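You operate a simulated robot arm through the tools that you are given. There is no shell and no other tool. Be economical: measure what you need, move in short steps, check, and stop when the job is done.

You are at the controls of a simulated two-armed robot. One attempt, no reset.

Task
Drop the blue stir bar in the beaker, fill to 200 ml at the carboy, stand it on stirrer 2.
Fine: the beaker on the bench; the bar lies in the stir bars drawer; shut drawer and tap. Set down upright: beaker.

Only the result counts: the job must be done as asked and must still hold three seconds after the hand-in. Knocking over, shifting, dropping, spilling or breaking anything else fails it.

Robot
Two 7-joint arms with two-finger parallel grippers on one trunk, on a base that drives. Base frame: it is fixed to the floor where the robot stands at the start and does not move with it; the origin is under the middle of the robot, x ahead of it, y to its left, z up. Readings come in mm, rad, newtons and seconds.
The left shoulder is at the start at [50, 161, 1173], the right one opposite. With the tool pointing down near the work surface each hand reaches from about 100 to 600 mm from the robot's upright axis, wherever it stands, measured 20 degrees to its own side. Places, roughly: bench under the carboy tap [700, -1200, 800]; blue burette tap [700, -500, 1200]; carboy tap [700, -1200, 1200]; colour stand switch [1000, 0, 1000]; dispenser dial [700, 200, 1100]; plate of stirrer two [700, -700, 900]; red burette tap [700, -700, 1200]; shaker knob [600, 500, 900]; shaker switch [600, 700, 900]; stir bars drawer [700, 200, 700]; stirrer one knob [600, -600, 900]; stirrer one switch [600, -500, 900]; stirrer two knob [600, -800, 900]; stirrer two switch [600, -700, 900]; white tube mixer switch [600, -900, 900]. Payload 3.43 kg a hand.
Tool frame (each hand has its own): the origin (TCP) lies between the finger pads and is the grasp point; the fingertips stand 30 mm ahead of it; z points along the fingers, y is the line along which they close. The gripper opens to 94 mm. The fingers are 28 mm wide and 10 mm thick; the gripper's body (50 by 96 mm) begins 55 mm behind the TCP.
Orientation is told as [roll, pitch, yaw] about the base's x, y, z axes, in that order, counted from this pose: with the fingers straight down and closing along the base's y, the tool's x points along the base's -x, its y along +y and its z along -z.

Tools
- The arms move only by the tool jog_arm. It takes "left_steps", "right_steps" or both (then of equal length, played together; a hand with none holds still); each is a list of rows, each a list of 7 numbers: the shift along the base's x, y, z in mm, then the turn, a rotation vector about the base's x, y, z in rad, then the gripper command, from -1 (shut) to 1 (fully open), values between in proportion. In form: [[tx, ty, tz, wx, wy, wz, hand], ...]. A call has 1 to 10 rows; each row shifts and turns the commanded pose from where the row before left it. A row lasts 0.2 s, in which the tool goes at most 50 mm and 0.15 rad; a call with a longer step from one row to the next is refused whole, and so is a gripper value outside its range. A pose out of reach is approached as far as the arm can. The call stops where the force on the tool passes 90 N (or 10 N more than at its start, if that is more) or the arm is blocked; 0.2 s more then pass. The fingers move at their own pace (about 45 mm/s each) and stop on an object; they squeeze with about 42 N. The grip force told is the motor's: it shows also when the fingers shut on nothing. Time passes only in rows, and 0.2 s behind the last, so rows that do not move let the fingers close. It gives the time, the measured TCP pose, the force on the tool (base axes), the opening and the grip force at its end, in the units of the frame above (readings bear some noise), with the torque about the TCP (base axes, N m) and any sound that the robot's microphone picked up, and new pictures: "pictures" is both (left out), scene, wrist or none (wrist: the cameras of the hands that moved).
- Cameras (640 x 400 px; columns grow to the right, rows downward): "scene" is now at [116.8, -16.6, 1279.1]; the picture's right is [-0.18, -0.98, 0.00], its down [-0.72, 0.13, -0.68] and it looks along [0.67, -0.12, -0.73] (base axes); focal length 214 px, centre (320, 200). "left" rides on the left gripper at [76, -14, -102] in its tool frame; the picture's right is [0.18, 0.98, 0.00], its down [-0.75, 0.14, -0.64] and it looks along [-0.63, 0.12, 0.77] (tool axes); focal length 243 px, centre (320, 200). "right" rides on the right gripper at [76, 14, -102] in its tool frame; the picture's right is [-0.18, 0.98, 0.00], its down [-0.75, -0.14, -0.64] and it looks along [-0.63, -0.12, 0.77] (tool axes); focal length 243 px, centre (320, 200). There is no depth. A picture from a camera that has moved, and an enlarged one, comes with that camera's place and axes in the base frame and with its lens.
- move_column(by): slides the trunk up (or, below 0, down) by that many mm; the arms and the scene camera ride with it, the base frame stays. It gives what a move gives, with no picture.
- steer(legs): drives the robot by 1 to 6 legs, each [ahead, left, turn to the left] in mm, mm and rad, along the robot's own axes; the way and the turn of a leg run together, so that a leg with both is an arc; at most 1500 mm and 3.142 rad a leg. The arms and the cameras ride along, it lands a little off, and it stops where it bumps. It gives what a move gives, and a new picture of the scene camera.
- turn_head(pan, tilt): turns the head with the scene camera to pan (to the left, within 1.396 rad either way) and tilt (down, from -0.506 to 1.204), counted from straight ahead of the robot. It gives what a move gives, and a new picture of the scene camera.
- inspect(camera, box): a new picture of the part [left, top, right, bottom] of that camera's present view, enlarged. The clock stands still meanwhile.
- sign_off(): hands the job in; it is judged then, once.

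Go step by step. Nothing tells you exact positions but the pictures and the camera data: compare them with the known pose of the tool, close in by small moves and look again before you grip or let go. The budget is 120 turns and 260 pictures, counting those below and the enlarged ones. Unless the task says otherwise, let go and move clear before handing in, and close with one line.

The tools are called after "Emit:" as a command line: name --argument value ..., lists and objects as JSON in quotes. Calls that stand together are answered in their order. jog_arm: Moves the arms, as the interface text tells. Its arguments: {"type":"object","properties":{"left_steps":{"type":"array"},"right_steps":{"type":"array"},"pictures":{"type":"string","enum":["both","scene","wrist","none"]}},"required":[]} The other tools are called the same way: move_column (by) slides the trunk up or down; steer (legs) drives the base; turn_head (pan, tilt) turns the head that bears the scene camera; inspect (camera, box) takes an enlarged picture of a part of a camera's view; sign_off () hands the job in.

At the start:

```text
time_s: 0.0
left_position: [346.2, 8.7, 1162.7]
left_tool_rot: [-0.001, 0.001, 0.002]
left_contact_force: [-0.6, -0.2, -0.5]
left_wrist_torque: [0.01, 0.0, 0.01]
left_gripper_width: 94.0
left_grip_force: 0.0
right_position: [404.6, -365.8, 1135.4]
right_tool_rot: [0.0, -0.001, -0.002]
right_contact_force: [0.4, -0.1, 0.0]
right_wrist_torque: [0.02, 0.0, 0.01]
right_gripper_width: 94.1
right_grip_force: 0.0
trunk travel left (down, up): [-200.0, 67.0]
robot x, y, heading: [0.5, -0.7, 0.002]
head pan, tilt: [-0.178, 0.819]
```

scene: 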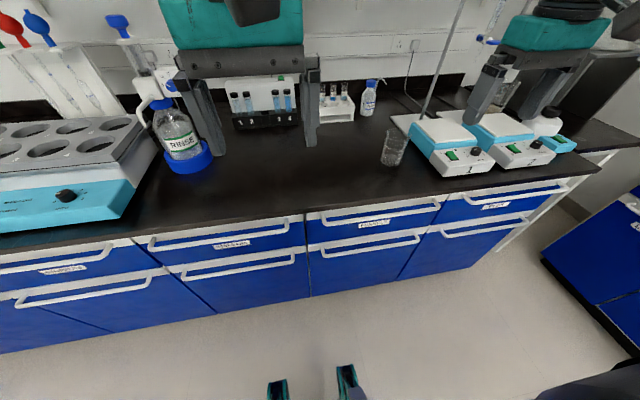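
right: 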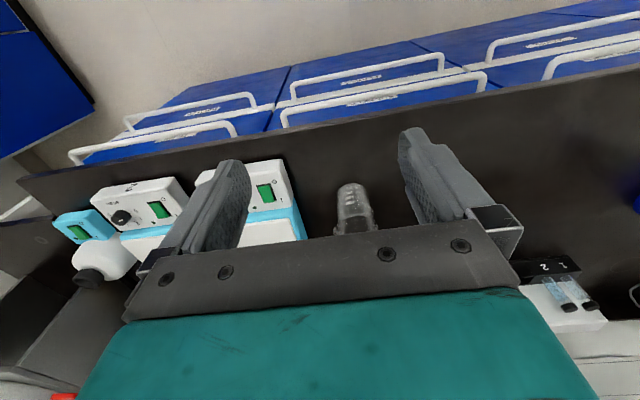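
left: 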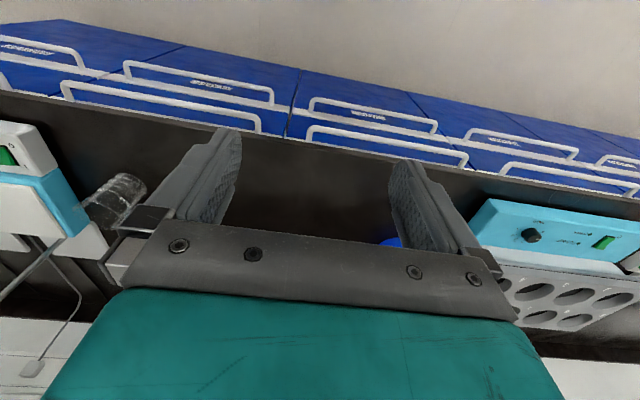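

I see the beaker on the bench at about [680, -390] and several labelled drawers below. I'll read the drawer labels and look closely at the beaker.

Emit:
inspect --camera "scene" --box '[130, 190, 450, 310]'

Emit:
inspect --camera "scene" --box '[340, 60, 580, 210]'

Emit:
inspect --camera "scene" --box '[0, 200, 320, 320]'

```text
2.00 times, centred on (290, 250) of scene
camera zoom: at [116.8, -16.6, 1279.1], right [-0.18, -0.98, 0.0], down [-0.72, 0.13, -0.68], along [0.67, -0.12, -0.73], focal length 429 px, centre (380, 100)
```

zoom: 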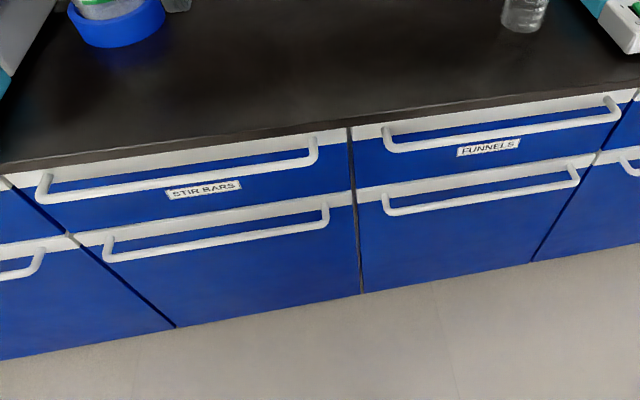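

```text
2.67 times, centred on (460, 135) of scene
camera zoom: at [116.8, -16.6, 1279.1], right [-0.18, -0.98, 0.0], down [-0.72, 0.13, -0.68], along [0.67, -0.12, -0.73], focal length 572 px, centre (-53, 373)
```

zoom: 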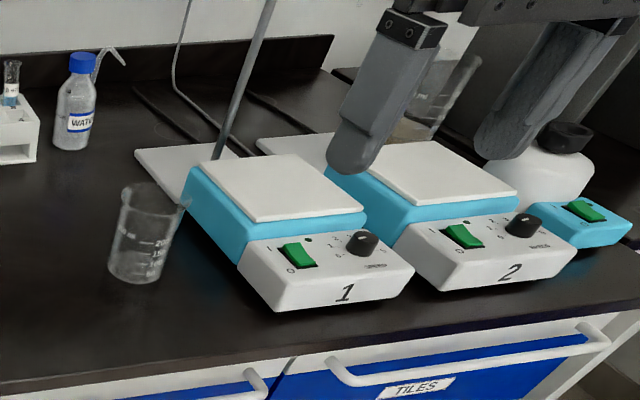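

```text
2.00 times, centred on (160, 260) of scene
camera zoom: at [116.8, -16.6, 1279.1], right [-0.18, -0.98, 0.0], down [-0.72, 0.13, -0.68], along [0.67, -0.12, -0.73], focal length 429 px, centre (640, 80)
```

zoom: 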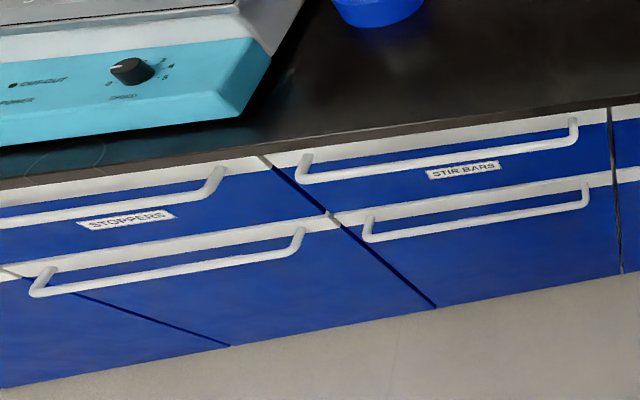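

The stir bars drawer is the top one just left of centre. The bench top works out to about z=857, with the beaker near [615, -345]. Next I'll look toward the carboy.

Emit:
turn_head --pan -1.0 --tilt 0.45

Emit:
turn_head --pan 0.3 --tilt 0.9

```text
time_s: 1.1
left_position: [346.9, 10.4, 1163.7]
left_tool_rot: [-0.001, 0.001, 0.002]
left_contact_force: [0.9, -0.2, 0.3]
left_wrist_torque: [-0.01, 0.0, 0.0]
left_gripper_width: 94.1
left_grip_force: 0.1
right_position: [404.3, -365.5, 1136.7]
right_tool_rot: [-0.001, 0.0, -0.002]
right_contact_force: [-0.3, -0.9, 0.1]
right_wrist_torque: [0.01, 0.0, 0.01]
right_gripper_width: 94.0
right_grip_force: 0.1
trunk travel left (down, up): [-200.0, 67.0]
robot x, y, heading: [-0.3, 2.8, -0.004]
head pan, tilt: [-1.0, 0.45]
camera scene: at [88.0, -79.8, 1311.0], right [-0.84, -0.54, 0.0], down [-0.24, 0.37, -0.9], along [0.49, -0.76, -0.44], focal length 214 px, centre (320, 200)
```

scene: 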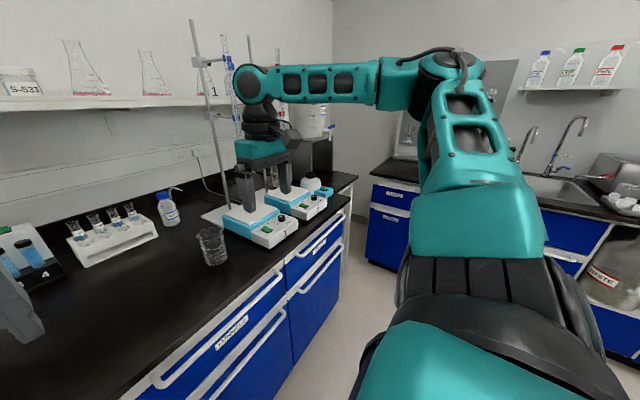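

```text
time_s: 2.6
left_position: [347.7, 10.4, 1163.9]
left_tool_rot: [0.0, 0.0, 0.003]
left_contact_force: [0.1, -0.3, -1.1]
left_wrist_torque: [0.06, 0.01, 0.03]
left_gripper_width: 94.0
left_grip_force: 0.0
right_position: [403.1, -367.3, 1135.6]
right_tool_rot: [0.0, 0.002, -0.002]
right_contact_force: [0.4, 0.7, 0.5]
right_wrist_torque: [-0.01, 0.04, 0.03]
right_gripper_width: 94.2
right_grip_force: 0.0
trunk travel left (down, up): [-200.0, 67.0]
robot x, y, heading: [-3.4, 0.1, 0.0]
head pan, tilt: [0.3, 0.901]
camera scene: at [110.4, 19.8, 1272.7], right [0.3, -0.96, 0.0], down [-0.75, -0.23, -0.62], along [0.59, 0.18, -0.78], focal length 214 px, centre (320, 200)
```

scene: 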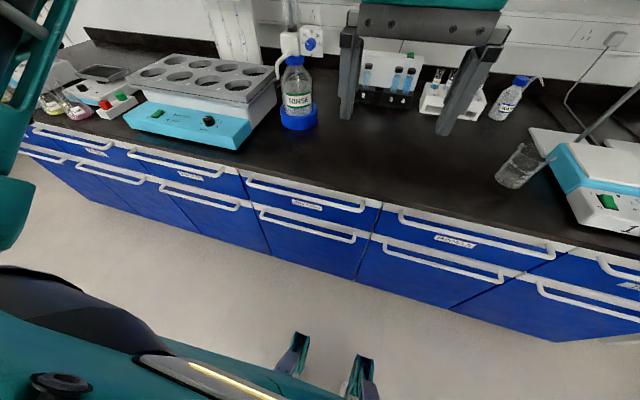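

The stir bars handle bar sits around [480, 180, 790], roughly flush with the bench edge. I'll swing the left hand over to the drawer and yaw it so the fingers can straddle the bar.

Emit:
jog_arm --left_steps '[[-5, 17, -5, 0, 0, -0.15, 0], [-5, 17, -5, 0, 0, -0.15, 0], [-5, 17, -5, 0, 0, -0.15, 0], [-5, 17, -5, 0, 0, -0.15, 0], [-5, 17, -5, 0, 0, -0.15, 0], [-5, 17, -5, 0, 0, -0.15, 0], [-5, 17, -5, 0, 0, -0.15, 0], [-5, 17, -5, 0, 0, -0.15, 0], [-5, 17, -5, 0, 0, -0.15, 0], [-5, 17, -5, 0, 0, -0.15, 0]]' --pictures "none"

Emit:
move_column --by -150

```text
time_s: 4.8
left_position: [280.5, 165.0, 1114.3]
left_tool_rot: [-0.001, 0.0, -1.499]
left_contact_force: [-0.4, -0.3, 0.1]
left_wrist_torque: [0.02, -0.02, -0.02]
left_gripper_width: 47.4
left_grip_force: 0.0
left hand out of reach, approached as far as the arm can: row 10
right_position: [403.9, -366.0, 1137.1]
right_tool_rot: [-0.001, 0.0, -0.003]
right_contact_force: [0.0, -0.4, -0.1]
right_wrist_torque: [0.03, 0.03, 0.03]
right_gripper_width: 94.0
right_grip_force: 0.0
trunk travel left (down, up): [-200.0, 67.0]
robot x, y, heading: [-0.3, -4.2, -0.003]
head pan, tilt: [0.3, 0.901]
```

```text
time_s: 6.6
left_position: [280.6, 165.3, 963.0]
left_tool_rot: [0.001, 0.001, -1.497]
left_contact_force: [0.6, 0.2, -0.6]
left_wrist_torque: [0.04, 0.01, 0.02]
left_gripper_width: 47.0
left_grip_force: 0.2
right_position: [404.1, -365.4, 986.1]
right_tool_rot: [-0.001, -0.001, -0.001]
right_contact_force: [-0.4, -0.6, -0.6]
right_wrist_torque: [0.02, 0.01, 0.01]
right_gripper_width: 93.9
right_grip_force: 0.1
trunk travel left (down, up): [-50.0, 217.0]
robot x, y, heading: [1.2, -0.3, 0.002]
head pan, tilt: [0.3, 0.901]
```

The yaw is done. I'll back the base off a bit for drawer room, then pitch the hand forward.

Emit:
steer --legs '[[-180, 0, 0]]'

Emit:
jog_arm --left_steps '[[15, 1, -16, 0, -0.14, 0, 0], [15, 1, -16, 0, -0.14, 0, 0], [15, 1, -16, 0, -0.14, 0, 0], [15, 1, -16, 0, -0.14, 0, 0], [15, 1, -16, 0, -0.14, 0, 0], [15, 1, -16, 0, -0.14, 0, 0], [15, 1, -16, 0, -0.14, 0, 0], [15, 1, -16, 0, -0.14, 0, 0], [15, 1, -16, 0, -0.14, 0, 0], [15, 1, -16, 0, -0.14, 0, 0]]'

```text
time_s: 8.1
left_position: [100.1, 163.2, 962.9]
left_tool_rot: [0.0, -0.002, -1.497]
left_contact_force: [1.2, 0.3, -0.9]
left_wrist_torque: [0.01, 0.01, -0.03]
left_gripper_width: 46.8
left_grip_force: 0.1
right_position: [222.6, -367.6, 985.9]
right_tool_rot: [0.001, 0.0, -0.002]
right_contact_force: [-0.3, -0.7, 0.1]
right_wrist_torque: [0.03, 0.0, -0.01]
right_gripper_width: 93.9
right_grip_force: 0.1
trunk travel left (down, up): [-50.0, 217.0]
robot x, y, heading: [-177.1, -0.6, -0.003]
head pan, tilt: [0.3, 0.901]
camera scene: at [-70.3, 19.8, 1122.8], right [0.29, -0.96, 0.0], down [-0.75, -0.23, -0.62], along [0.59, 0.18, -0.78], focal length 214 px, centre (320, 200)
```

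scene: 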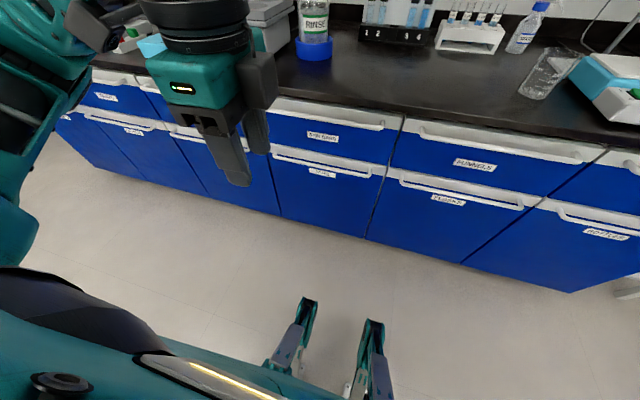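

```text
time_s: 10.3
left_position: [258.2, 86.6, 833.4]
left_tool_rot: [1.35, -0.079, -1.573]
left_contact_force: [-0.4, 0.4, 0.0]
left_wrist_torque: [0.01, 0.0, -0.01]
left_gripper_width: 46.6
left_grip_force: 0.1
left hand out of reach, approached as far as the arm can: row 1, 4, 5, 8, 9, 10
right_position: [223.0, -366.8, 986.3]
right_tool_rot: [-0.001, -0.001, -0.001]
right_contact_force: [-0.1, 0.2, -0.9]
right_wrist_torque: [0.02, -0.01, -0.02]
right_gripper_width: 93.9
right_grip_force: 0.0
trunk travel left (down, up): [-50.0, 217.0]
robot x, y, heading: [-181.7, -0.3, 0.001]
head pan, tilt: [0.3, 0.901]
camera scene: at [-70.1, 19.7, 1122.7], right [0.29, -0.96, 0.0], down [-0.75, -0.23, -0.62], along [0.59, 0.18, -0.78], focal length 214 px, centre (320, 200)
camera left: at [155.3, 163.4, 836.8], right [0.21, 0.26, 0.94], down [-0.6, -0.73, 0.34], along [0.77, -0.64, 0.0], focal length 243 px, centre (320, 200)
```

scene: 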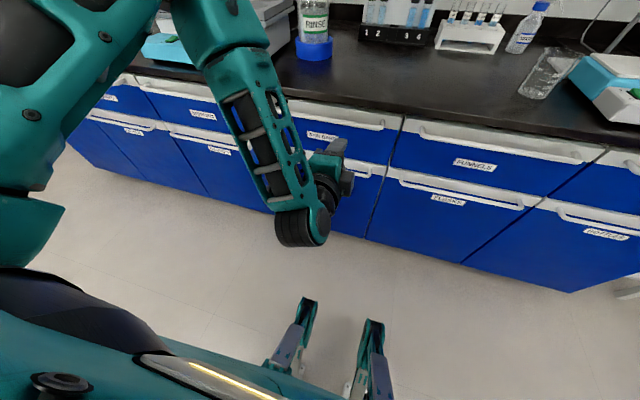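
left: 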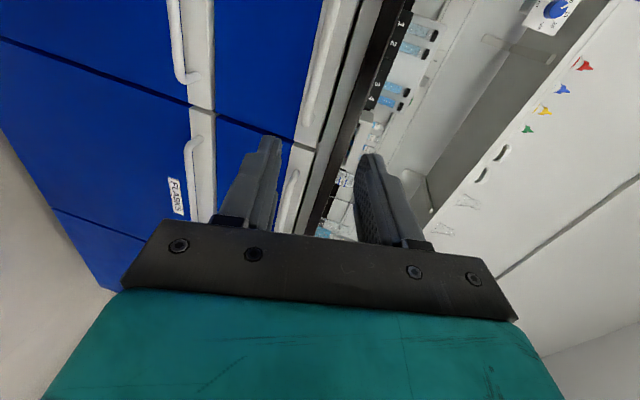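

The hand now points nearly horizontal, closing vertically, at about [258, 87, 833]. I'll slide it toward the handle's y and check that it tracks.

Emit:
jog_arm --left_steps '[[15, 5, 0, 0, 0, 0, 0], [15, 5, 0, 0, 0, 0, 0], [0, 0, 0, 0, 0, 0, 0]]'

```text
time_s: 11.1
left_position: [286.1, 83.0, 841.8]
left_tool_rot: [1.349, -0.08, -1.573]
left_contact_force: [0.1, 0.1, -0.3]
left_wrist_torque: [-0.02, -0.02, 0.0]
left_gripper_width: 47.1
left_grip_force: 0.0
left hand out of reach, approached as far as the arm can: row 1, 2
right_position: [223.0, -366.8, 985.1]
right_tool_rot: [0.0, 0.001, 0.0]
right_contact_force: [0.1, -0.1, 0.2]
right_wrist_torque: [0.0, -0.03, -0.02]
right_gripper_width: 93.8
right_grip_force: 0.1
trunk travel left (down, up): [-50.0, 217.0]
robot x, y, heading: [-181.4, 0.7, -0.002]
head pan, tilt: [0.3, 0.901]
camera scene: at [-70.1, 19.8, 1122.7], right [0.29, -0.96, 0.0], down [-0.75, -0.23, -0.62], along [0.59, 0.18, -0.78], focal length 214 px, centre (320, 200)
camera left: at [181.9, 161.1, 844.2], right [0.22, 0.26, 0.94], down [-0.6, -0.73, 0.34], along [0.77, -0.64, 0.0], focal length 243 px, centre (320, 200)
```

scene: 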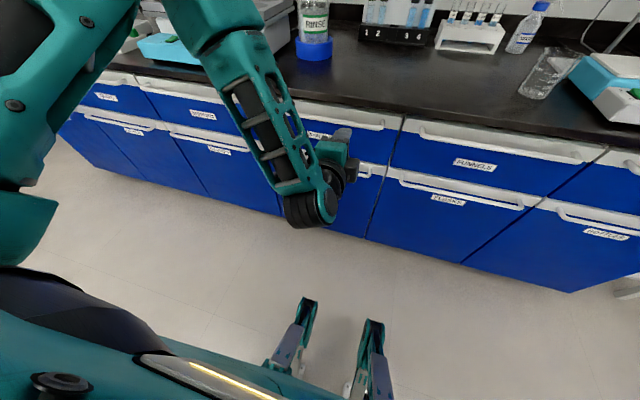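
left: 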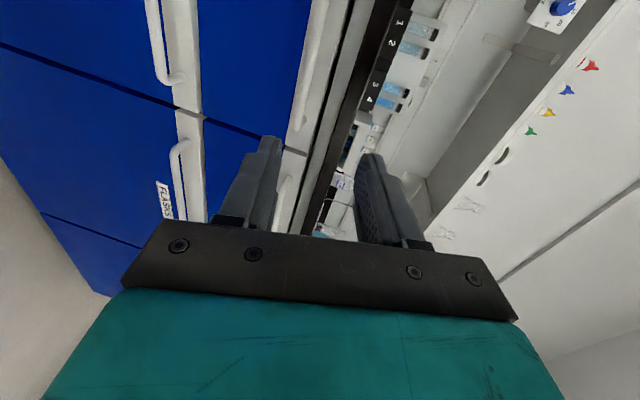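

A wrist limit seems to hold the hand, since the forearm hangs steeply. I'll back off further and lower the trunk so the forearm lies flatter, then extend.

Emit:
steer --legs '[[-150, 60, 0]]'

Emit:
jog_arm --left_steps '[[30, 0, -3, 0, 0, 0, 0], [30, 0, -3, 0, 0, 0, 0], [30, 0, -3, 0, 0, 0, 0], [30, 0, -3, 0, 0, 0, 0], [30, 0, -3, 0, 0, 0, 0], [0, 0, 0, 0, 0, 0, 0]]'

```text
time_s: 12.5
left_position: [133.0, 143.5, 841.6]
left_tool_rot: [1.347, -0.08, -1.575]
left_contact_force: [0.2, -0.3, -1.2]
left_wrist_torque: [0.01, 0.02, -0.01]
left_gripper_width: 46.9
left_grip_force: 0.0
right_position: [71.0, -305.9, 986.7]
right_tool_rot: [0.0, 0.0, -0.002]
right_contact_force: [0.0, 0.1, -0.9]
right_wrist_torque: [0.01, -0.05, -0.01]
right_gripper_width: 93.9
right_grip_force: 0.1
trunk travel left (down, up): [-50.0, 217.0]
robot x, y, heading: [-331.9, 59.5, -0.003]
head pan, tilt: [0.3, 0.901]
camera scene: at [-221.3, 79.7, 1122.8], right [0.29, -0.96, 0.0], down [-0.75, -0.23, -0.62], along [0.59, 0.18, -0.78], focal length 214 px, centre (320, 200)
```

scene: 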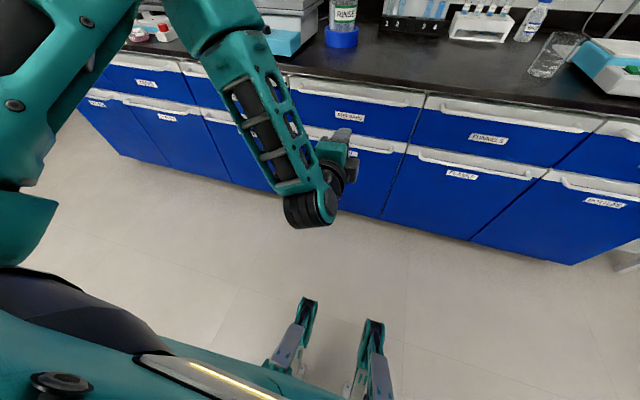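

```text
time_s: 13.9
left_position: [281.6, 124.9, 837.4]
left_tool_rot: [1.345, -0.079, -1.567]
left_contact_force: [0.1, 0.2, 1.1]
left_wrist_torque: [-0.01, 0.03, 0.0]
left_gripper_width: 47.1
left_grip_force: 0.0
left hand out of reach, approached as far as the arm can: row 1, 2, 3, 4
right_position: [71.2, -307.6, 985.7]
right_tool_rot: [0.001, -0.001, 0.0]
right_contact_force: [0.2, -0.1, 1.2]
right_wrist_torque: [-0.01, -0.02, -0.02]
right_gripper_width: 94.1
right_grip_force: 0.0
trunk travel left (down, up): [-50.0, 217.0]
robot x, y, heading: [-328.4, 59.1, 0.001]
head pan, tilt: [0.3, 0.901]
camera scene: at [-221.1, 79.5, 1122.7], right [0.29, -0.96, 0.0], down [-0.75, -0.23, -0.62], along [0.59, 0.18, -0.78], focal length 214 px, centre (320, 200)
camera left: at [177.6, 201.2, 841.1], right [0.22, 0.26, 0.94], down [-0.59, -0.73, 0.34], along [0.78, -0.63, -0.01], focal length 243 px, centre (320, 200)
```

scene: 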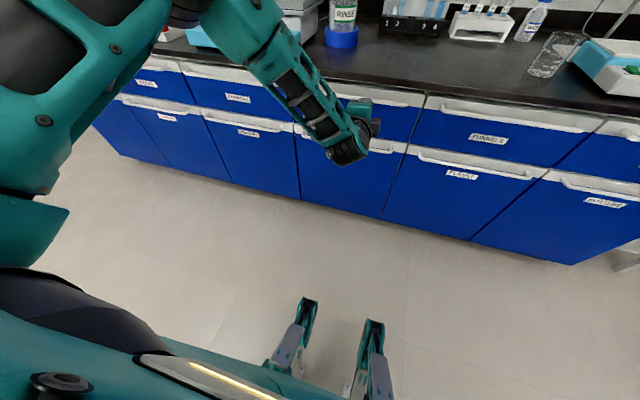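
left: 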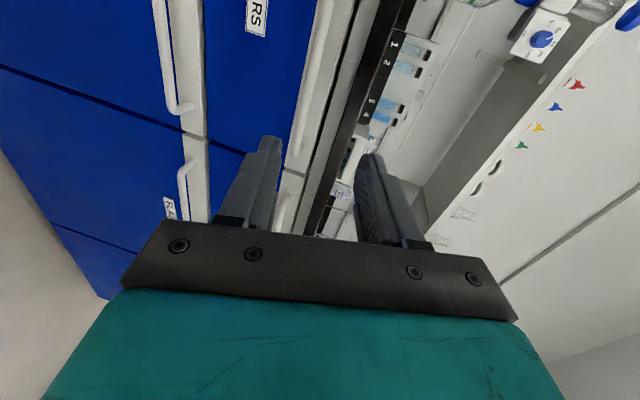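

The arm tracks again. I put the top handle bar at x≈482, z≈785, spanning y 10 to 363. I'll move to just in front of it.

Emit:
jog_arm --left_steps '[[20, 9, -9, 0, 0, 0, 0], [20, 9, -9, 0, 0, 0, 0], [20, 9, -9, 0, 0, 0, 0], [20, 9, -9, 0, 0, 0, 0], [20, 9, -9, 0, 0, 0, 0], [20, 9, -7, 0, 0, 0, 0], [0, 0, 0, 0, 0, 0, 0]]'

```text
time_s: 15.5
left_position: [408.3, 134.0, 815.7]
left_tool_rot: [1.339, -0.078, -1.565]
left_contact_force: [0.1, -0.2, 0.1]
left_wrist_torque: [0.01, 0.0, 0.03]
left_gripper_width: 47.0
left_grip_force: 0.0
left hand out of reach, approached as far as the arm can: row 1, 2, 3, 4, 5
right_position: [72.1, -307.2, 986.1]
right_tool_rot: [-0.001, 0.0, -0.001]
right_contact_force: [-0.4, 0.6, -0.8]
right_wrist_torque: [0.02, 0.01, -0.02]
right_gripper_width: 93.8
right_grip_force: 0.0
trunk travel left (down, up): [-50.0, 217.0]
robot x, y, heading: [-331.7, 58.9, -0.001]
head pan, tilt: [0.3, 0.901]
camera scene: at [-221.1, 79.6, 1122.7], right [0.29, -0.96, 0.0], down [-0.75, -0.23, -0.62], along [0.59, 0.18, -0.78], focal length 214 px, centre (320, 200)
camera left: at [304.6, 211.2, 819.0], right [0.22, 0.26, 0.94], down [-0.59, -0.73, 0.34], along [0.78, -0.63, -0.01], focal length 243 px, centre (320, 200)
```

scene: 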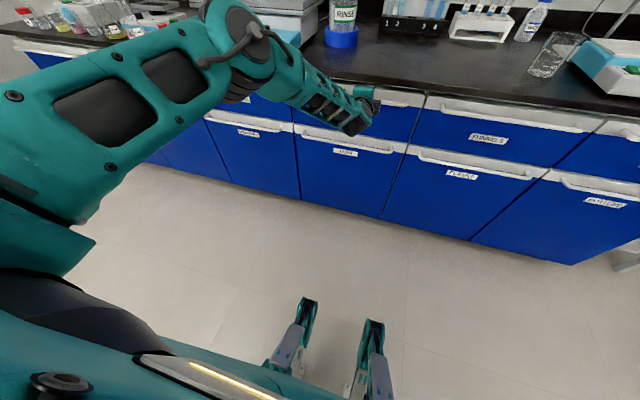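
left: 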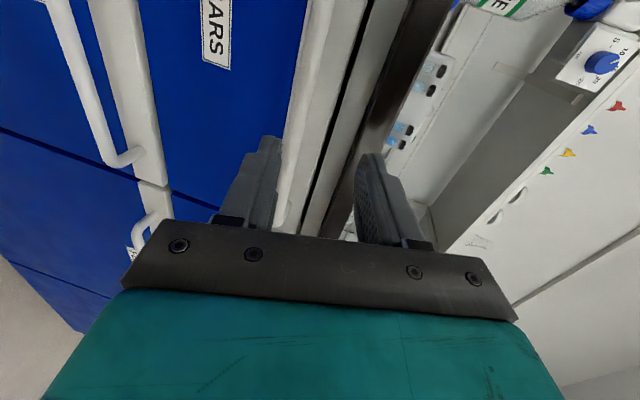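

The hand sits at z 816 and y 134, and y is fine because the bar is long. I'll drop the trunk 32 mm to bring the hand to handle height.

Emit:
move_column --by -31

Emit:
inspect --camera "left" --box '[160, 0, 480, 240]'

Emit:
inspect --camera "scene" --box '[260, 60, 440, 170]'

```text
time_s: 16.3
left_position: [409.0, 134.8, 784.4]
left_tool_rot: [1.341, -0.08, -1.566]
left_contact_force: [0.2, 1.5, -0.3]
left_wrist_torque: [-0.02, 0.0, -0.01]
left_gripper_width: 46.9
left_grip_force: 0.1
right_position: [72.2, -305.7, 954.5]
right_tool_rot: [0.0, 0.001, -0.002]
right_contact_force: [-0.3, 0.5, -0.7]
right_wrist_torque: [-0.03, -0.02, 0.02]
right_gripper_width: 94.2
right_grip_force: 0.1
trunk travel left (down, up): [-19.0, 248.0]
robot x, y, heading: [-329.3, 55.2, -0.002]
head pan, tilt: [0.3, 0.901]
```

```text
1.67 times, centred on (320, 120) of left
camera zoom: at [304.3, 211.1, 788.3], right [0.22, 0.26, 0.94], down [-0.59, -0.73, 0.34], along [0.78, -0.63, -0.01], focal length 404 px, centre (320, 333)
```

zoom: 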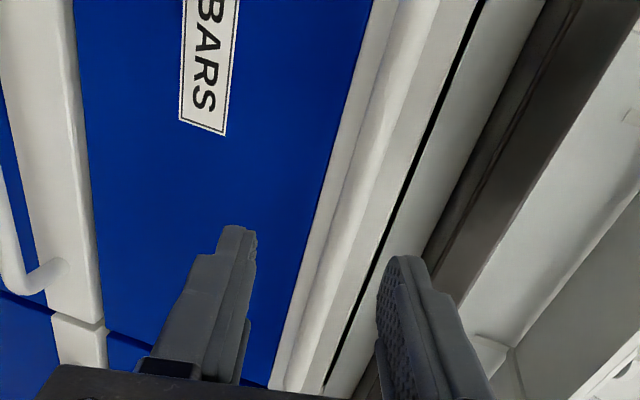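

```text
3.56 times, centred on (350, 115) of scene
camera zoom: at [-221.3, 79.6, 1091.7], right [0.29, -0.96, 0.0], down [-0.75, -0.23, -0.62], along [0.59, 0.18, -0.78], focal length 763 px, centre (213, 502)
```

zoom: 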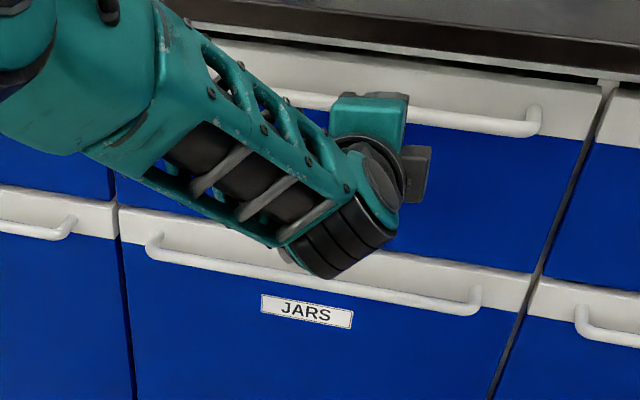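

The bar lies between the fingers, about 10 mm below centre. I'll lower slightly and edge forward.

Emit:
move_column --by -8

Emit:
jog_arm --left_steps '[[12, 0, 0, 0, 0, 0, 0], [12, 0, 0, 0, 0, 0, 0], [12, 0, 0, 0, 0, 0, 0], [0, 0, 0, 0, 0, 0, 0]]'

Emit:
inspect --camera "left" --box '[160, 0, 480, 240]'

```text
time_s: 16.8
left_position: [409.0, 135.0, 777.0]
left_tool_rot: [1.34, -0.078, -1.564]
left_contact_force: [0.5, 0.7, -0.4]
left_wrist_torque: [0.03, -0.01, 0.01]
left_gripper_width: 47.1
left_grip_force: 0.0
right_position: [71.5, -305.5, 946.4]
right_tool_rot: [0.0, 0.0, -0.001]
right_contact_force: [-0.9, 0.7, -0.5]
right_wrist_torque: [-0.03, 0.02, -0.03]
right_gripper_width: 94.0
right_grip_force: 0.1
trunk travel left (down, up): [-11.0, 256.0]
robot x, y, heading: [-331.4, 60.7, -0.002]
head pan, tilt: [0.3, 0.901]
```

```text
time_s: 17.8
left_position: [443.9, 134.6, 775.2]
left_tool_rot: [1.341, -0.077, -1.567]
left_contact_force: [0.1, 0.4, -1.2]
left_wrist_torque: [-0.03, 0.02, 0.01]
left_gripper_width: 47.3
left_grip_force: 0.1
right_position: [71.4, -305.5, 947.1]
right_tool_rot: [0.0, 0.002, -0.001]
right_contact_force: [-0.8, -0.1, -0.2]
right_wrist_torque: [-0.01, -0.03, 0.0]
right_gripper_width: 93.9
right_grip_force: 0.1
trunk travel left (down, up): [-11.0, 256.0]
robot x, y, heading: [-330.2, 58.1, -0.002]
head pan, tilt: [0.3, 0.901]
camera scene: at [-221.1, 79.5, 1083.7], right [0.29, -0.96, 0.0], down [-0.75, -0.23, -0.62], along [0.59, 0.18, -0.78], focal length 214 px, centre (320, 200)
camera left: at [339.8, 210.9, 780.2], right [0.22, 0.26, 0.94], down [-0.59, -0.73, 0.34], along [0.78, -0.63, -0.01], focal length 243 px, centre (320, 200)
```

scene: 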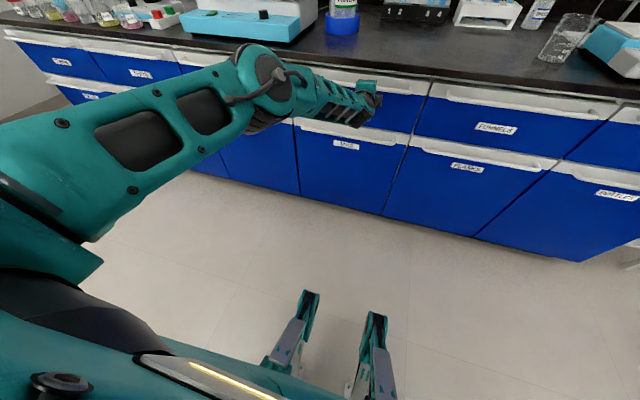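
left: 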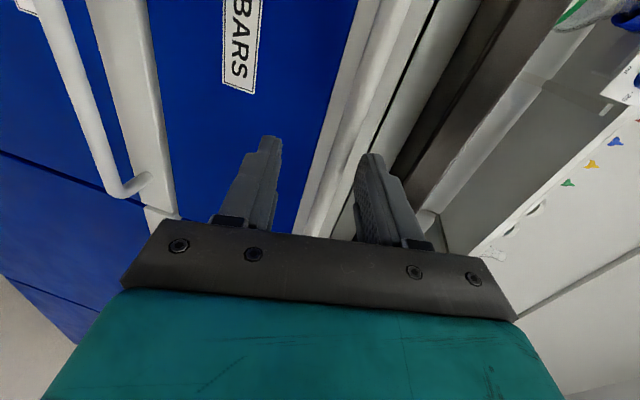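

```text
1.67 times, centred on (320, 120) of left
camera zoom: at [339.8, 210.9, 780.2], right [0.22, 0.26, 0.94], down [-0.59, -0.73, 0.34], along [0.78, -0.63, -0.01], focal length 404 px, centre (320, 333)
```

zoom: 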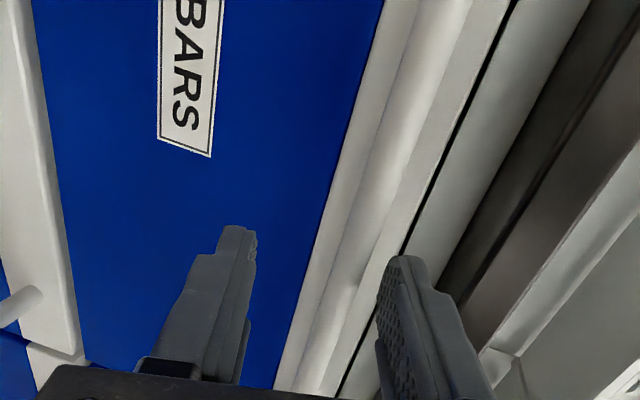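

The bar stays between the fingers. I'll advance another 33 mm and close.

Emit:
jog_arm --left_steps '[[11, 0, 0, 0, 0, 0, 0], [11, 0, 0, 0, 0, 0, 0], [11, 0, 0, 0, 0, 0, 0], [0, 0, 0, 0, 0, 0, -1], [0, 0, 0, 0, 0, 0, -1], [0, 0, 0, 0, 0, 0, -1], [0, 0, 0, 0, 0, 0, -1]]'

```text
time_s: 19.4
left_position: [463.2, 135.3, 783.8]
left_tool_rot: [1.343, -0.074, -1.565]
left_contact_force: [1.1, 1.1, 5.1]
left_wrist_torque: [1.13, -0.11, -0.46]
left_gripper_width: 14.6
left_grip_force: 44.5
left hand out of reach, approached as far as the arm can: row 2, 3
right_position: [71.6, -306.7, 947.7]
right_tool_rot: [0.002, -0.001, -0.001]
right_contact_force: [0.8, -0.3, 0.0]
right_wrist_torque: [0.04, -0.02, 0.01]
right_gripper_width: 94.2
right_grip_force: 0.1
trunk travel left (down, up): [-11.0, 256.0]
robot x, y, heading: [-335.1, 60.6, -0.001]
head pan, tilt: [0.3, 0.901]
camera scene: at [-221.7, 79.4, 1083.9], right [0.29, -0.96, 0.0], down [-0.75, -0.23, -0.62], along [0.59, 0.18, -0.78], focal length 214 px, centre (320, 200)
camera left: at [359.0, 213.1, 787.8], right [0.22, 0.26, 0.94], down [-0.59, -0.73, 0.34], along [0.78, -0.63, -0.01], focal length 243 px, centre (320, 200)
```

scene: 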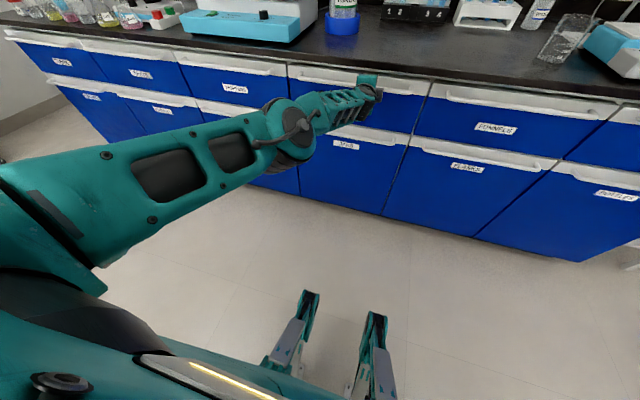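
left: 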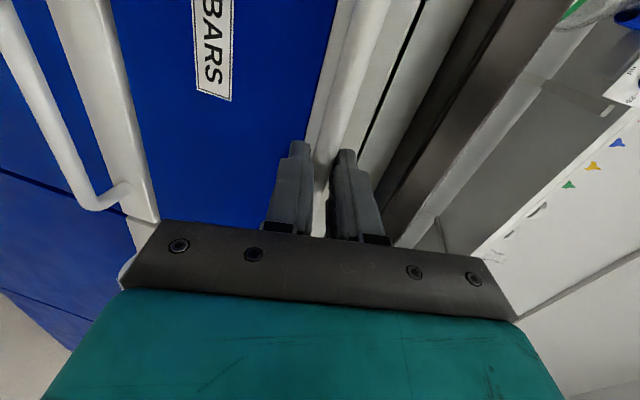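

The bar is gripped (14.6 mm). I'll pull by driving the base straight back.

Emit:
steer --legs '[[-250, 0, 0]]'

```text
time_s: 20.6
left_position: [426.9, 137.0, 784.5]
left_tool_rot: [1.346, -0.065, -1.566]
left_contact_force: [-1.3, 1.1, 0.3]
left_wrist_torque: [1.38, 0.0, -0.33]
left_gripper_width: 14.3
left_grip_force: 44.6
right_position: [37.0, -306.3, 947.7]
right_tool_rot: [0.001, 0.0, -0.001]
right_contact_force: [0.0, -0.6, 0.2]
right_wrist_torque: [-0.02, -0.01, 0.02]
right_gripper_width: 94.0
right_grip_force: 0.1
trunk travel left (down, up): [-11.0, 256.0]
robot x, y, heading: [-370.7, 58.0, -0.001]
head pan, tilt: [0.3, 0.901]
stopped in leg 1: the robot was blocked; the commanded pose is now the measured one
camera scene: at [-257.5, 79.5, 1083.7], right [0.29, -0.96, 0.0], down [-0.75, -0.23, -0.62], along [0.59, 0.18, -0.78], focal length 214 px, centre (320, 200)
```

scene: 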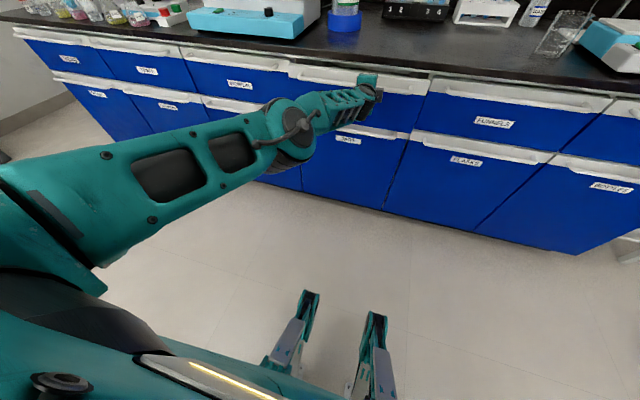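

It moved 36 mm and then something blocked the base, perhaps furniture behind. I'll pull with the arm instead.

Emit:
jog_arm --left_steps '[[-25, 0, 0, 0, 0, 0, -1], [-25, 0, 0, 0, 0, 0, -1], [-25, 0, 0, 0, 0, 0, -1], [-25, 0, 0, 0, 0, 0, -1], [0, 0, 0, 0, 0, 0, -1]]'

```text
time_s: 21.8
left_position: [327.2, 137.0, 784.2]
left_tool_rot: [1.336, -0.07, -1.551]
left_contact_force: [-0.5, 10.8, -12.3]
left_wrist_torque: [1.16, 0.28, -1.19]
left_gripper_width: 14.2
left_grip_force: 45.1
left hand out of reach, approached as far as the arm can: row 4
right_position: [36.6, -304.1, 947.3]
right_tool_rot: [0.0, 0.001, -0.002]
right_contact_force: [-0.4, 0.2, 0.6]
right_wrist_torque: [0.0, -0.02, -0.01]
right_gripper_width: 94.0
right_grip_force: 0.1
trunk travel left (down, up): [-11.0, 256.0]
robot x, y, heading: [-367.6, 63.9, -0.0]
head pan, tilt: [0.3, 0.901]
camera scene: at [-256.5, 80.6, 1083.4], right [0.3, -0.96, 0.0], down [-0.75, -0.23, -0.62], along [0.59, 0.18, -0.78], focal length 214 px, centre (320, 200)
camera left: at [222.8, 211.7, 789.5], right [0.23, 0.25, 0.94], down [-0.58, -0.74, 0.34], along [0.78, -0.62, -0.02], focal length 243 px, centre (320, 200)
```

scene: 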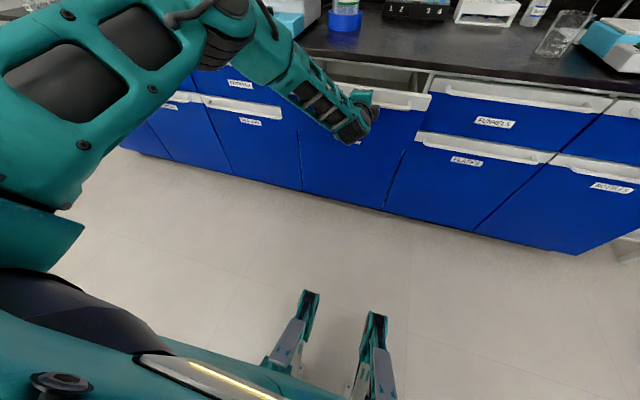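
left: 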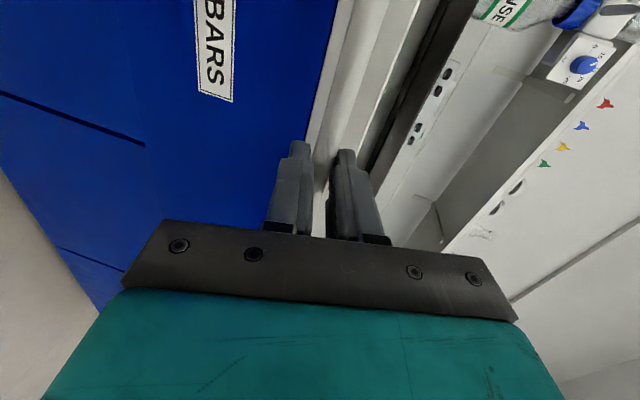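

The drawer is open about 136 mm. I'll try the base backward again, as the arm is near its wrist limit.

Emit:
steer --legs '[[-120, 0, 0]]'

```text
time_s: 22.5
left_position: [327.1, 136.1, 785.2]
left_tool_rot: [1.337, -0.057, -1.555]
left_contact_force: [0.6, 0.3, -0.8]
left_wrist_torque: [1.38, 0.03, -0.25]
left_gripper_width: 14.3
left_grip_force: 44.9
right_position: [36.7, -306.9, 948.9]
right_tool_rot: [0.001, -0.002, -0.002]
right_contact_force: [0.7, -0.7, 0.4]
right_wrist_torque: [0.04, -0.03, -0.01]
right_gripper_width: 94.2
right_grip_force: 0.0
trunk travel left (down, up): [-11.0, 256.0]
robot x, y, heading: [-369.6, 61.6, -0.0]
head pan, tilt: [0.3, 0.901]
stopped in leg 1: the robot was blocked; the commanded pose is now the measured one
camera scene: at [-257.4, 79.8, 1083.8], right [0.3, -0.96, 0.0], down [-0.75, -0.23, -0.62], along [0.59, 0.18, -0.78], focal length 214 px, centre (320, 200)
```

scene: 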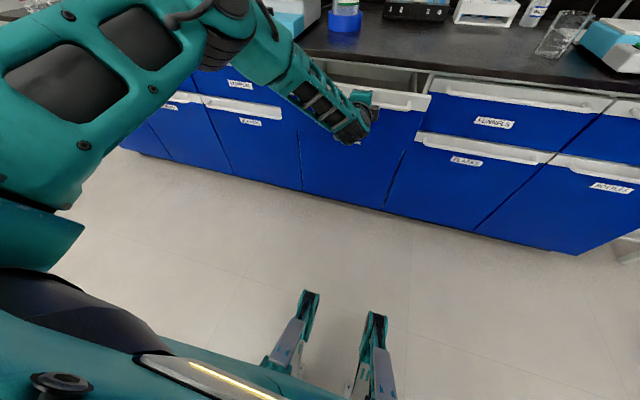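

The base can't go further back. I'll keep pulling with the arm while letting the hand pitch down around the bar to ease the wrist.

Emit:
jog_arm --left_steps '[[-20, 0, 0, 0, 0.06, 0, -1], [-20, 0, 0, 0, 0.06, 0, -1], [-20, 0, 0, 0, 0.06, 0, -1], [-20, 0, 0, 0, 0.06, 0, -1], [-20, 0, 0, 0, 0.06, 0, -1], [0, 0, 0, 0, 0, 0, -1]]'

```text
time_s: 23.9
left_position: [226.6, 135.9, 789.6]
left_tool_rot: [1.043, -0.054, -1.531]
left_contact_force: [1.2, 11.6, 21.8]
left_wrist_torque: [1.15, -0.3, -0.56]
left_gripper_width: 14.5
left_grip_force: 45.1
right_position: [35.3, -305.3, 948.3]
right_tool_rot: [0.001, -0.005, -0.001]
right_contact_force: [0.1, 0.3, -0.3]
right_wrist_torque: [-0.01, -0.03, 0.02]
right_gripper_width: 94.0
right_grip_force: 0.0
trunk travel left (down, up): [-11.0, 256.0]
robot x, y, heading: [-370.6, 62.9, 0.0]
head pan, tilt: [0.3, 0.901]
camera scene: at [-259.1, 80.5, 1084.1], right [0.3, -0.96, 0.0], down [-0.75, -0.23, -0.62], along [0.59, 0.18, -0.78], focal length 214 px, centre (320, 200)
camera left: at [127.8, 211.1, 824.7], right [0.48, 0.25, 0.84], down [-0.45, -0.75, 0.49], along [0.75, -0.62, -0.25], focal length 243 px, centre (320, 200)
```

scene: 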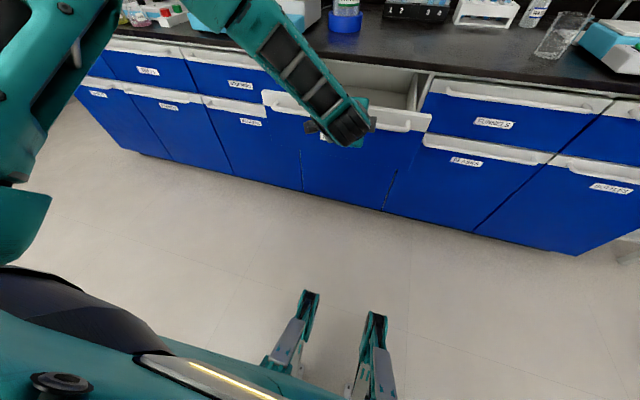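
left: 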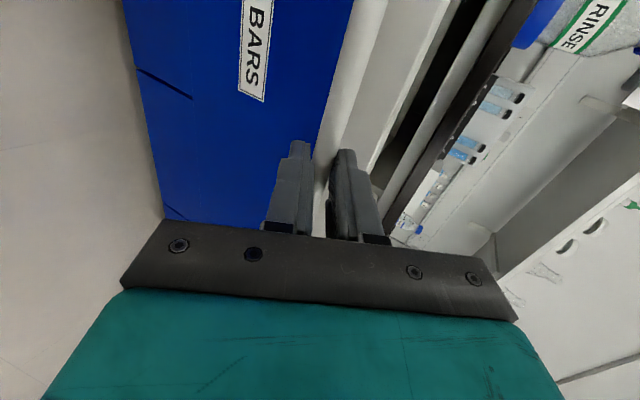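

The drawer is about 236 mm open. I'll release and retreat along the tool axis, then raise the trunk for a look inside.

Emit:
jog_arm --left_steps '[[0, 0, 0, 0, 0, 0, 0], [0, 0, 0, 0, 0, 0, 0], [0, 0, 0, 0, 0, 0, 0], [-12, 0, 7, 0, 0, 0, 0], [-16, 0, 9, 0, 0, 0, 0], [-16, 0, 9, 0, 0.1, 0, 0], [-10, 0, 30, 0, 0.1, 0, 0], [-5, 0, 45, 0, 0.1, 0, 0], [0, 0, 45, 0, 0.1, 0, 0]]' --pictures "none"

Emit:
move_column --by 150

Emit:
turn_head --pan 0.0 --tilt 0.7

```text
time_s: 25.9
left_position: [167.8, 136.2, 894.8]
left_tool_rot: [0.709, -0.044, -1.519]
left_contact_force: [-0.5, -0.6, 0.4]
left_wrist_torque: [-0.05, 0.0, -0.02]
left_gripper_width: 47.0
left_grip_force: 0.1
left hand out of reach, approached as far as the arm can: row 9
right_position: [37.7, -304.7, 947.4]
right_tool_rot: [0.001, -0.003, 0.001]
right_contact_force: [0.1, 0.9, 0.2]
right_wrist_torque: [-0.04, 0.02, 0.0]
right_gripper_width: 93.9
right_grip_force: 0.0
trunk travel left (down, up): [-11.0, 256.0]
robot x, y, heading: [-370.2, 60.1, 0.0]
head pan, tilt: [0.3, 0.901]
```

```text
time_s: 27.6
left_position: [166.1, 135.5, 1045.8]
left_tool_rot: [0.714, -0.043, -1.517]
left_contact_force: [0.3, -0.3, -0.3]
left_wrist_torque: [0.03, -0.04, -0.01]
left_gripper_width: 47.0
left_grip_force: 0.0
right_position: [36.3, -304.8, 1097.8]
right_tool_rot: [0.0, -0.001, 0.0]
right_contact_force: [-0.2, -0.3, 0.4]
right_wrist_torque: [-0.04, -0.01, 0.03]
right_gripper_width: 94.2
right_grip_force: 0.1
trunk travel left (down, up): [-161.0, 106.0]
robot x, y, heading: [-368.9, 57.6, 0.002]
head pan, tilt: [0.3, 0.901]
```

```text
time_s: 28.4
left_position: [166.7, 135.5, 1046.5]
left_tool_rot: [0.712, -0.043, -1.518]
left_contact_force: [-0.3, -0.7, 0.6]
left_wrist_torque: [-0.01, -0.02, 0.0]
left_gripper_width: 47.0
left_grip_force: 0.0
right_position: [35.8, -305.5, 1097.0]
right_tool_rot: [0.001, -0.002, -0.002]
right_contact_force: [0.2, -0.9, 0.1]
right_wrist_torque: [0.02, 0.01, 0.02]
right_gripper_width: 93.9
right_grip_force: 0.0
trunk travel left (down, up): [-161.0, 106.0]
robot x, y, heading: [-372.7, 56.4, 0.003]
head pan, tilt: [0.0, 0.7]
camera scene: at [-244.6, 57.8, 1249.8], right [0.0, -1.0, 0.0], down [-0.64, 0.0, -0.76], along [0.76, 0.0, -0.64], focal length 214 px, centre (320, 200)
```

scene: 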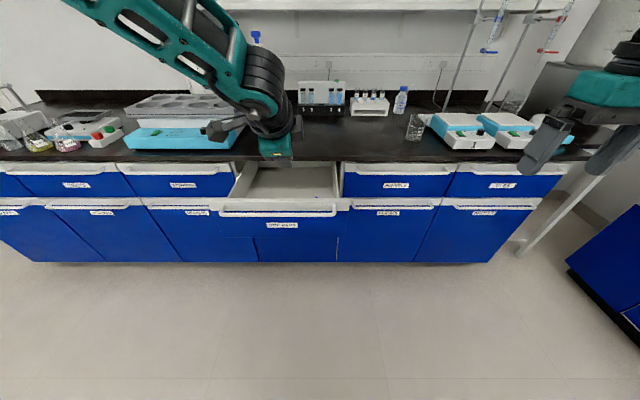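

The drawer is open but too far away to see inside. I'll drive forward and straighten the left hand to look down into it.

Emit:
steer --legs '[[190, 0, 0]]'

Emit:
jog_arm --left_steps '[[-5, 6, 5, 0, 0.1, 0, 0.3], [-5, 6, 5, 0, 0.1, 0, 0.3], [-5, 6, 5, 0, 0.1, 0, 0.3], [-5, 6, 5, 0, 0.1, 0, 0.3], [-5, 6, 5, 0, 0.1, 0, 0.3], [-5, 6, 5, 0, 0.1, 0, 0.3], [-5, 6, 5, 0, 0.1, 0, 0.3]]'

Emit:
turn_head --pan 0.3 --tilt 1.0

```text
time_s: 30.0
left_position: [358.7, 135.6, 1046.6]
left_tool_rot: [0.713, -0.042, -1.519]
left_contact_force: [0.1, -0.6, -0.1]
left_wrist_torque: [-0.02, 0.0, 0.02]
left_gripper_width: 47.0
left_grip_force: 0.1
right_position: [227.1, -306.6, 1097.6]
right_tool_rot: [0.001, -0.001, -0.002]
right_contact_force: [0.0, 0.0, -0.2]
right_wrist_torque: [0.03, 0.0, 0.0]
right_gripper_width: 93.9
right_grip_force: 0.0
trunk travel left (down, up): [-161.0, 106.0]
robot x, y, heading: [-175.5, 58.8, 0.003]
head pan, tilt: [0.0, 0.7]
camera scene: at [-53.5, 57.5, 1249.8], right [0.0, -1.0, 0.0], down [-0.64, 0.0, -0.76], along [0.76, 0.0, -0.64], focal length 214 px, centre (320, 200)
```

scene: 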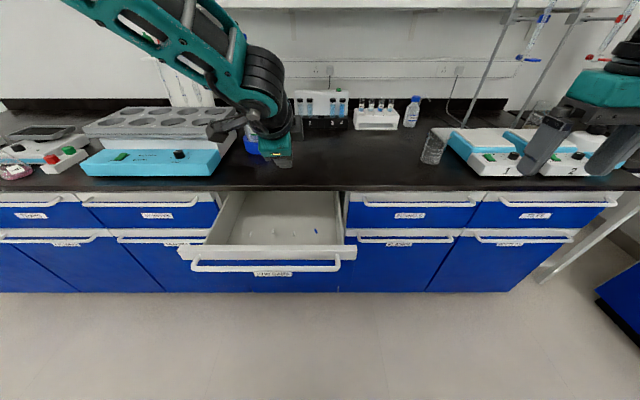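

```text
time_s: 31.6
left_position: [358.1, 134.8, 1046.2]
left_tool_rot: [0.713, -0.041, -1.52]
left_contact_force: [0.2, 0.4, -0.1]
left_wrist_torque: [-0.07, -0.02, -0.01]
left_gripper_width: 61.3
left_grip_force: 0.0
left hand out of reach, approached as far as the arm can: row 1, 2, 3, 4, 5, 6, 7
right_position: [226.2, -308.0, 1098.1]
right_tool_rot: [-0.001, -0.002, -0.002]
right_contact_force: [-0.1, 0.1, 0.2]
right_wrist_torque: [-0.01, -0.02, -0.03]
right_gripper_width: 94.0
right_grip_force: 0.0
trunk travel left (down, up): [-161.0, 106.0]
robot x, y, heading: [-182.2, 58.2, -0.003]
head pan, tilt: [0.0, 0.7]
camera scene: at [-54.2, 57.5, 1249.9], right [0.0, -1.0, 0.0], down [-0.64, 0.0, -0.76], along [0.76, 0.0, -0.64], focal length 214 px, centre (320, 200)
camera left: at [275.6, 210.8, 1111.2], right [0.73, 0.25, 0.63], down [-0.27, -0.74, 0.61], along [0.62, -0.62, -0.48], focal length 243 px, centre (320, 200)
```

scene: 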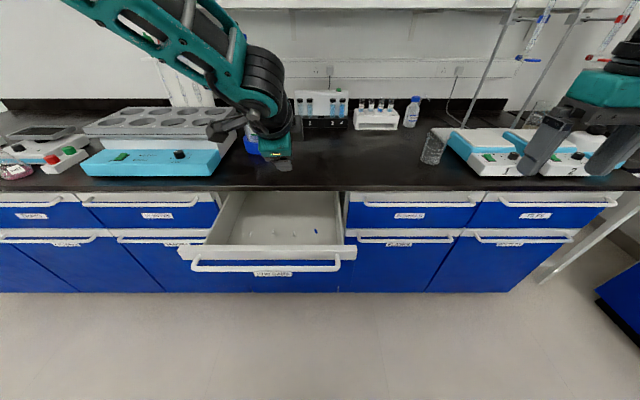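
left: 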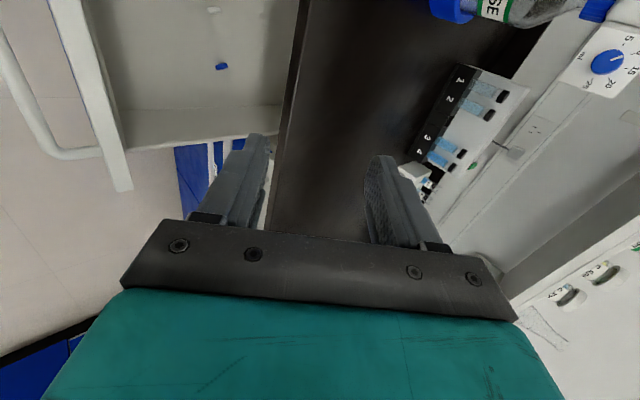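

```text
time_s: 32.4
left_position: [357.5, 135.4, 1047.2]
left_tool_rot: [0.711, -0.042, -1.519]
left_contact_force: [-0.1, 0.5, -0.2]
left_wrist_torque: [0.03, -0.01, 0.01]
left_gripper_width: 61.0
left_grip_force: 0.0
right_position: [227.0, -305.8, 1097.8]
right_tool_rot: [0.002, -0.004, -0.001]
right_contact_force: [-0.3, 0.6, -1.0]
right_wrist_torque: [0.02, 0.02, 0.03]
right_gripper_width: 94.1
right_grip_force: 0.1
trunk travel left (down, up): [-161.0, 106.0]
robot x, y, heading: [-177.3, 64.2, -0.003]
head pan, tilt: [0.3, 1.0]
camera scene: at [-72.5, 78.1, 1226.5], right [0.29, -0.96, 0.0], down [-0.8, -0.25, -0.54], along [0.52, 0.16, -0.84], focal length 214 px, centre (320, 200)
```

scene: 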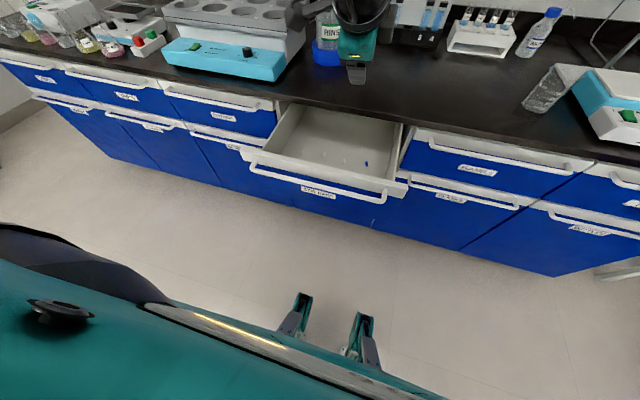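

The blue bar is in the drawer near [476, 75, 655], right under the bench edge, so the drawer must come out further. First I'll bring the left hand back to a relaxed tool-down pose.

Emit:
jog_arm --left_steps '[[-22, 8, 0, 0, 0.0, 0, 0], [-22, 8, 0, 0, 0.0, 0, 0], [-22, 8, 0, 0, 0.07, 0, 0], [-22, 8, 0, 0, 0.1, 0, 0], [-22, 8, 0, 0, 0.1, 0, 0], [-22, 8, 0, 0, 0.1, 0, 0], [-22, 8, 0, 0, 0.1, 0, 0], [-22, 8, 0, 0, 0.1, 0, 0], [0, 8, 0, 0, 0.1, 0, 0], [0, 0, 0, 0, 0.04, 0, 0]]'

```text
time_s: 34.6
left_position: [186.1, 230.3, 939.7]
left_tool_rot: [0.299, -0.016, -1.5]
left_contact_force: [-0.4, 0.1, -0.3]
left_wrist_torque: [-0.03, -0.02, 0.0]
left_gripper_width: 47.2
left_grip_force: 0.1
left hand out of reach, approached as far as the arm can: row 4, 5, 6, 7, 8, 9
right_position: [225.7, -306.0, 1097.0]
right_tool_rot: [0.0, -0.003, -0.002]
right_contact_force: [0.6, 0.0, 0.2]
right_wrist_torque: [-0.03, 0.01, 0.0]
right_gripper_width: 94.0
right_grip_force: 0.1
trunk travel left (down, up): [-161.0, 106.0]
robot x, y, heading: [-180.9, 60.7, 0.005]
head pan, tilt: [0.3, 1.0]
camera scene: at [-72.5, 78.9, 1226.5], right [0.3, -0.96, 0.0], down [-0.8, -0.25, -0.54], along [0.52, 0.16, -0.84], focal length 214 px, centre (320, 200)
camera left: at [136.3, 305.8, 1032.8], right [0.92, 0.25, 0.29], down [0.0, -0.74, 0.67], along [0.38, -0.62, -0.69], focal length 243 px, centre (320, 200)
```

scene: 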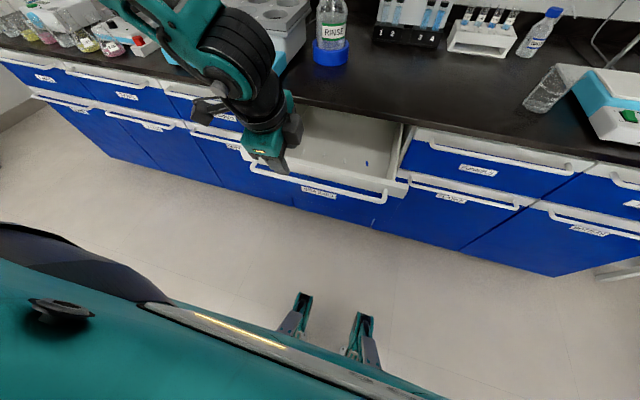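
left: 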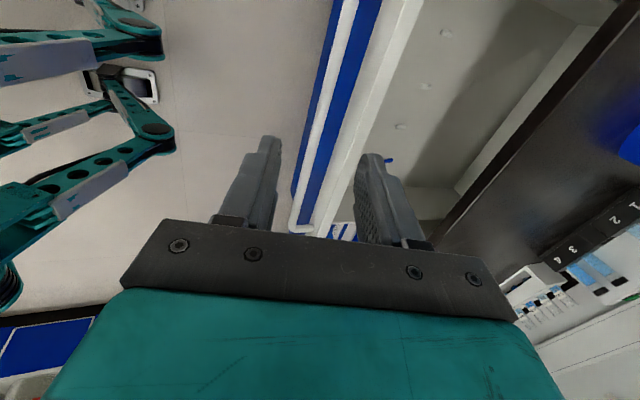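

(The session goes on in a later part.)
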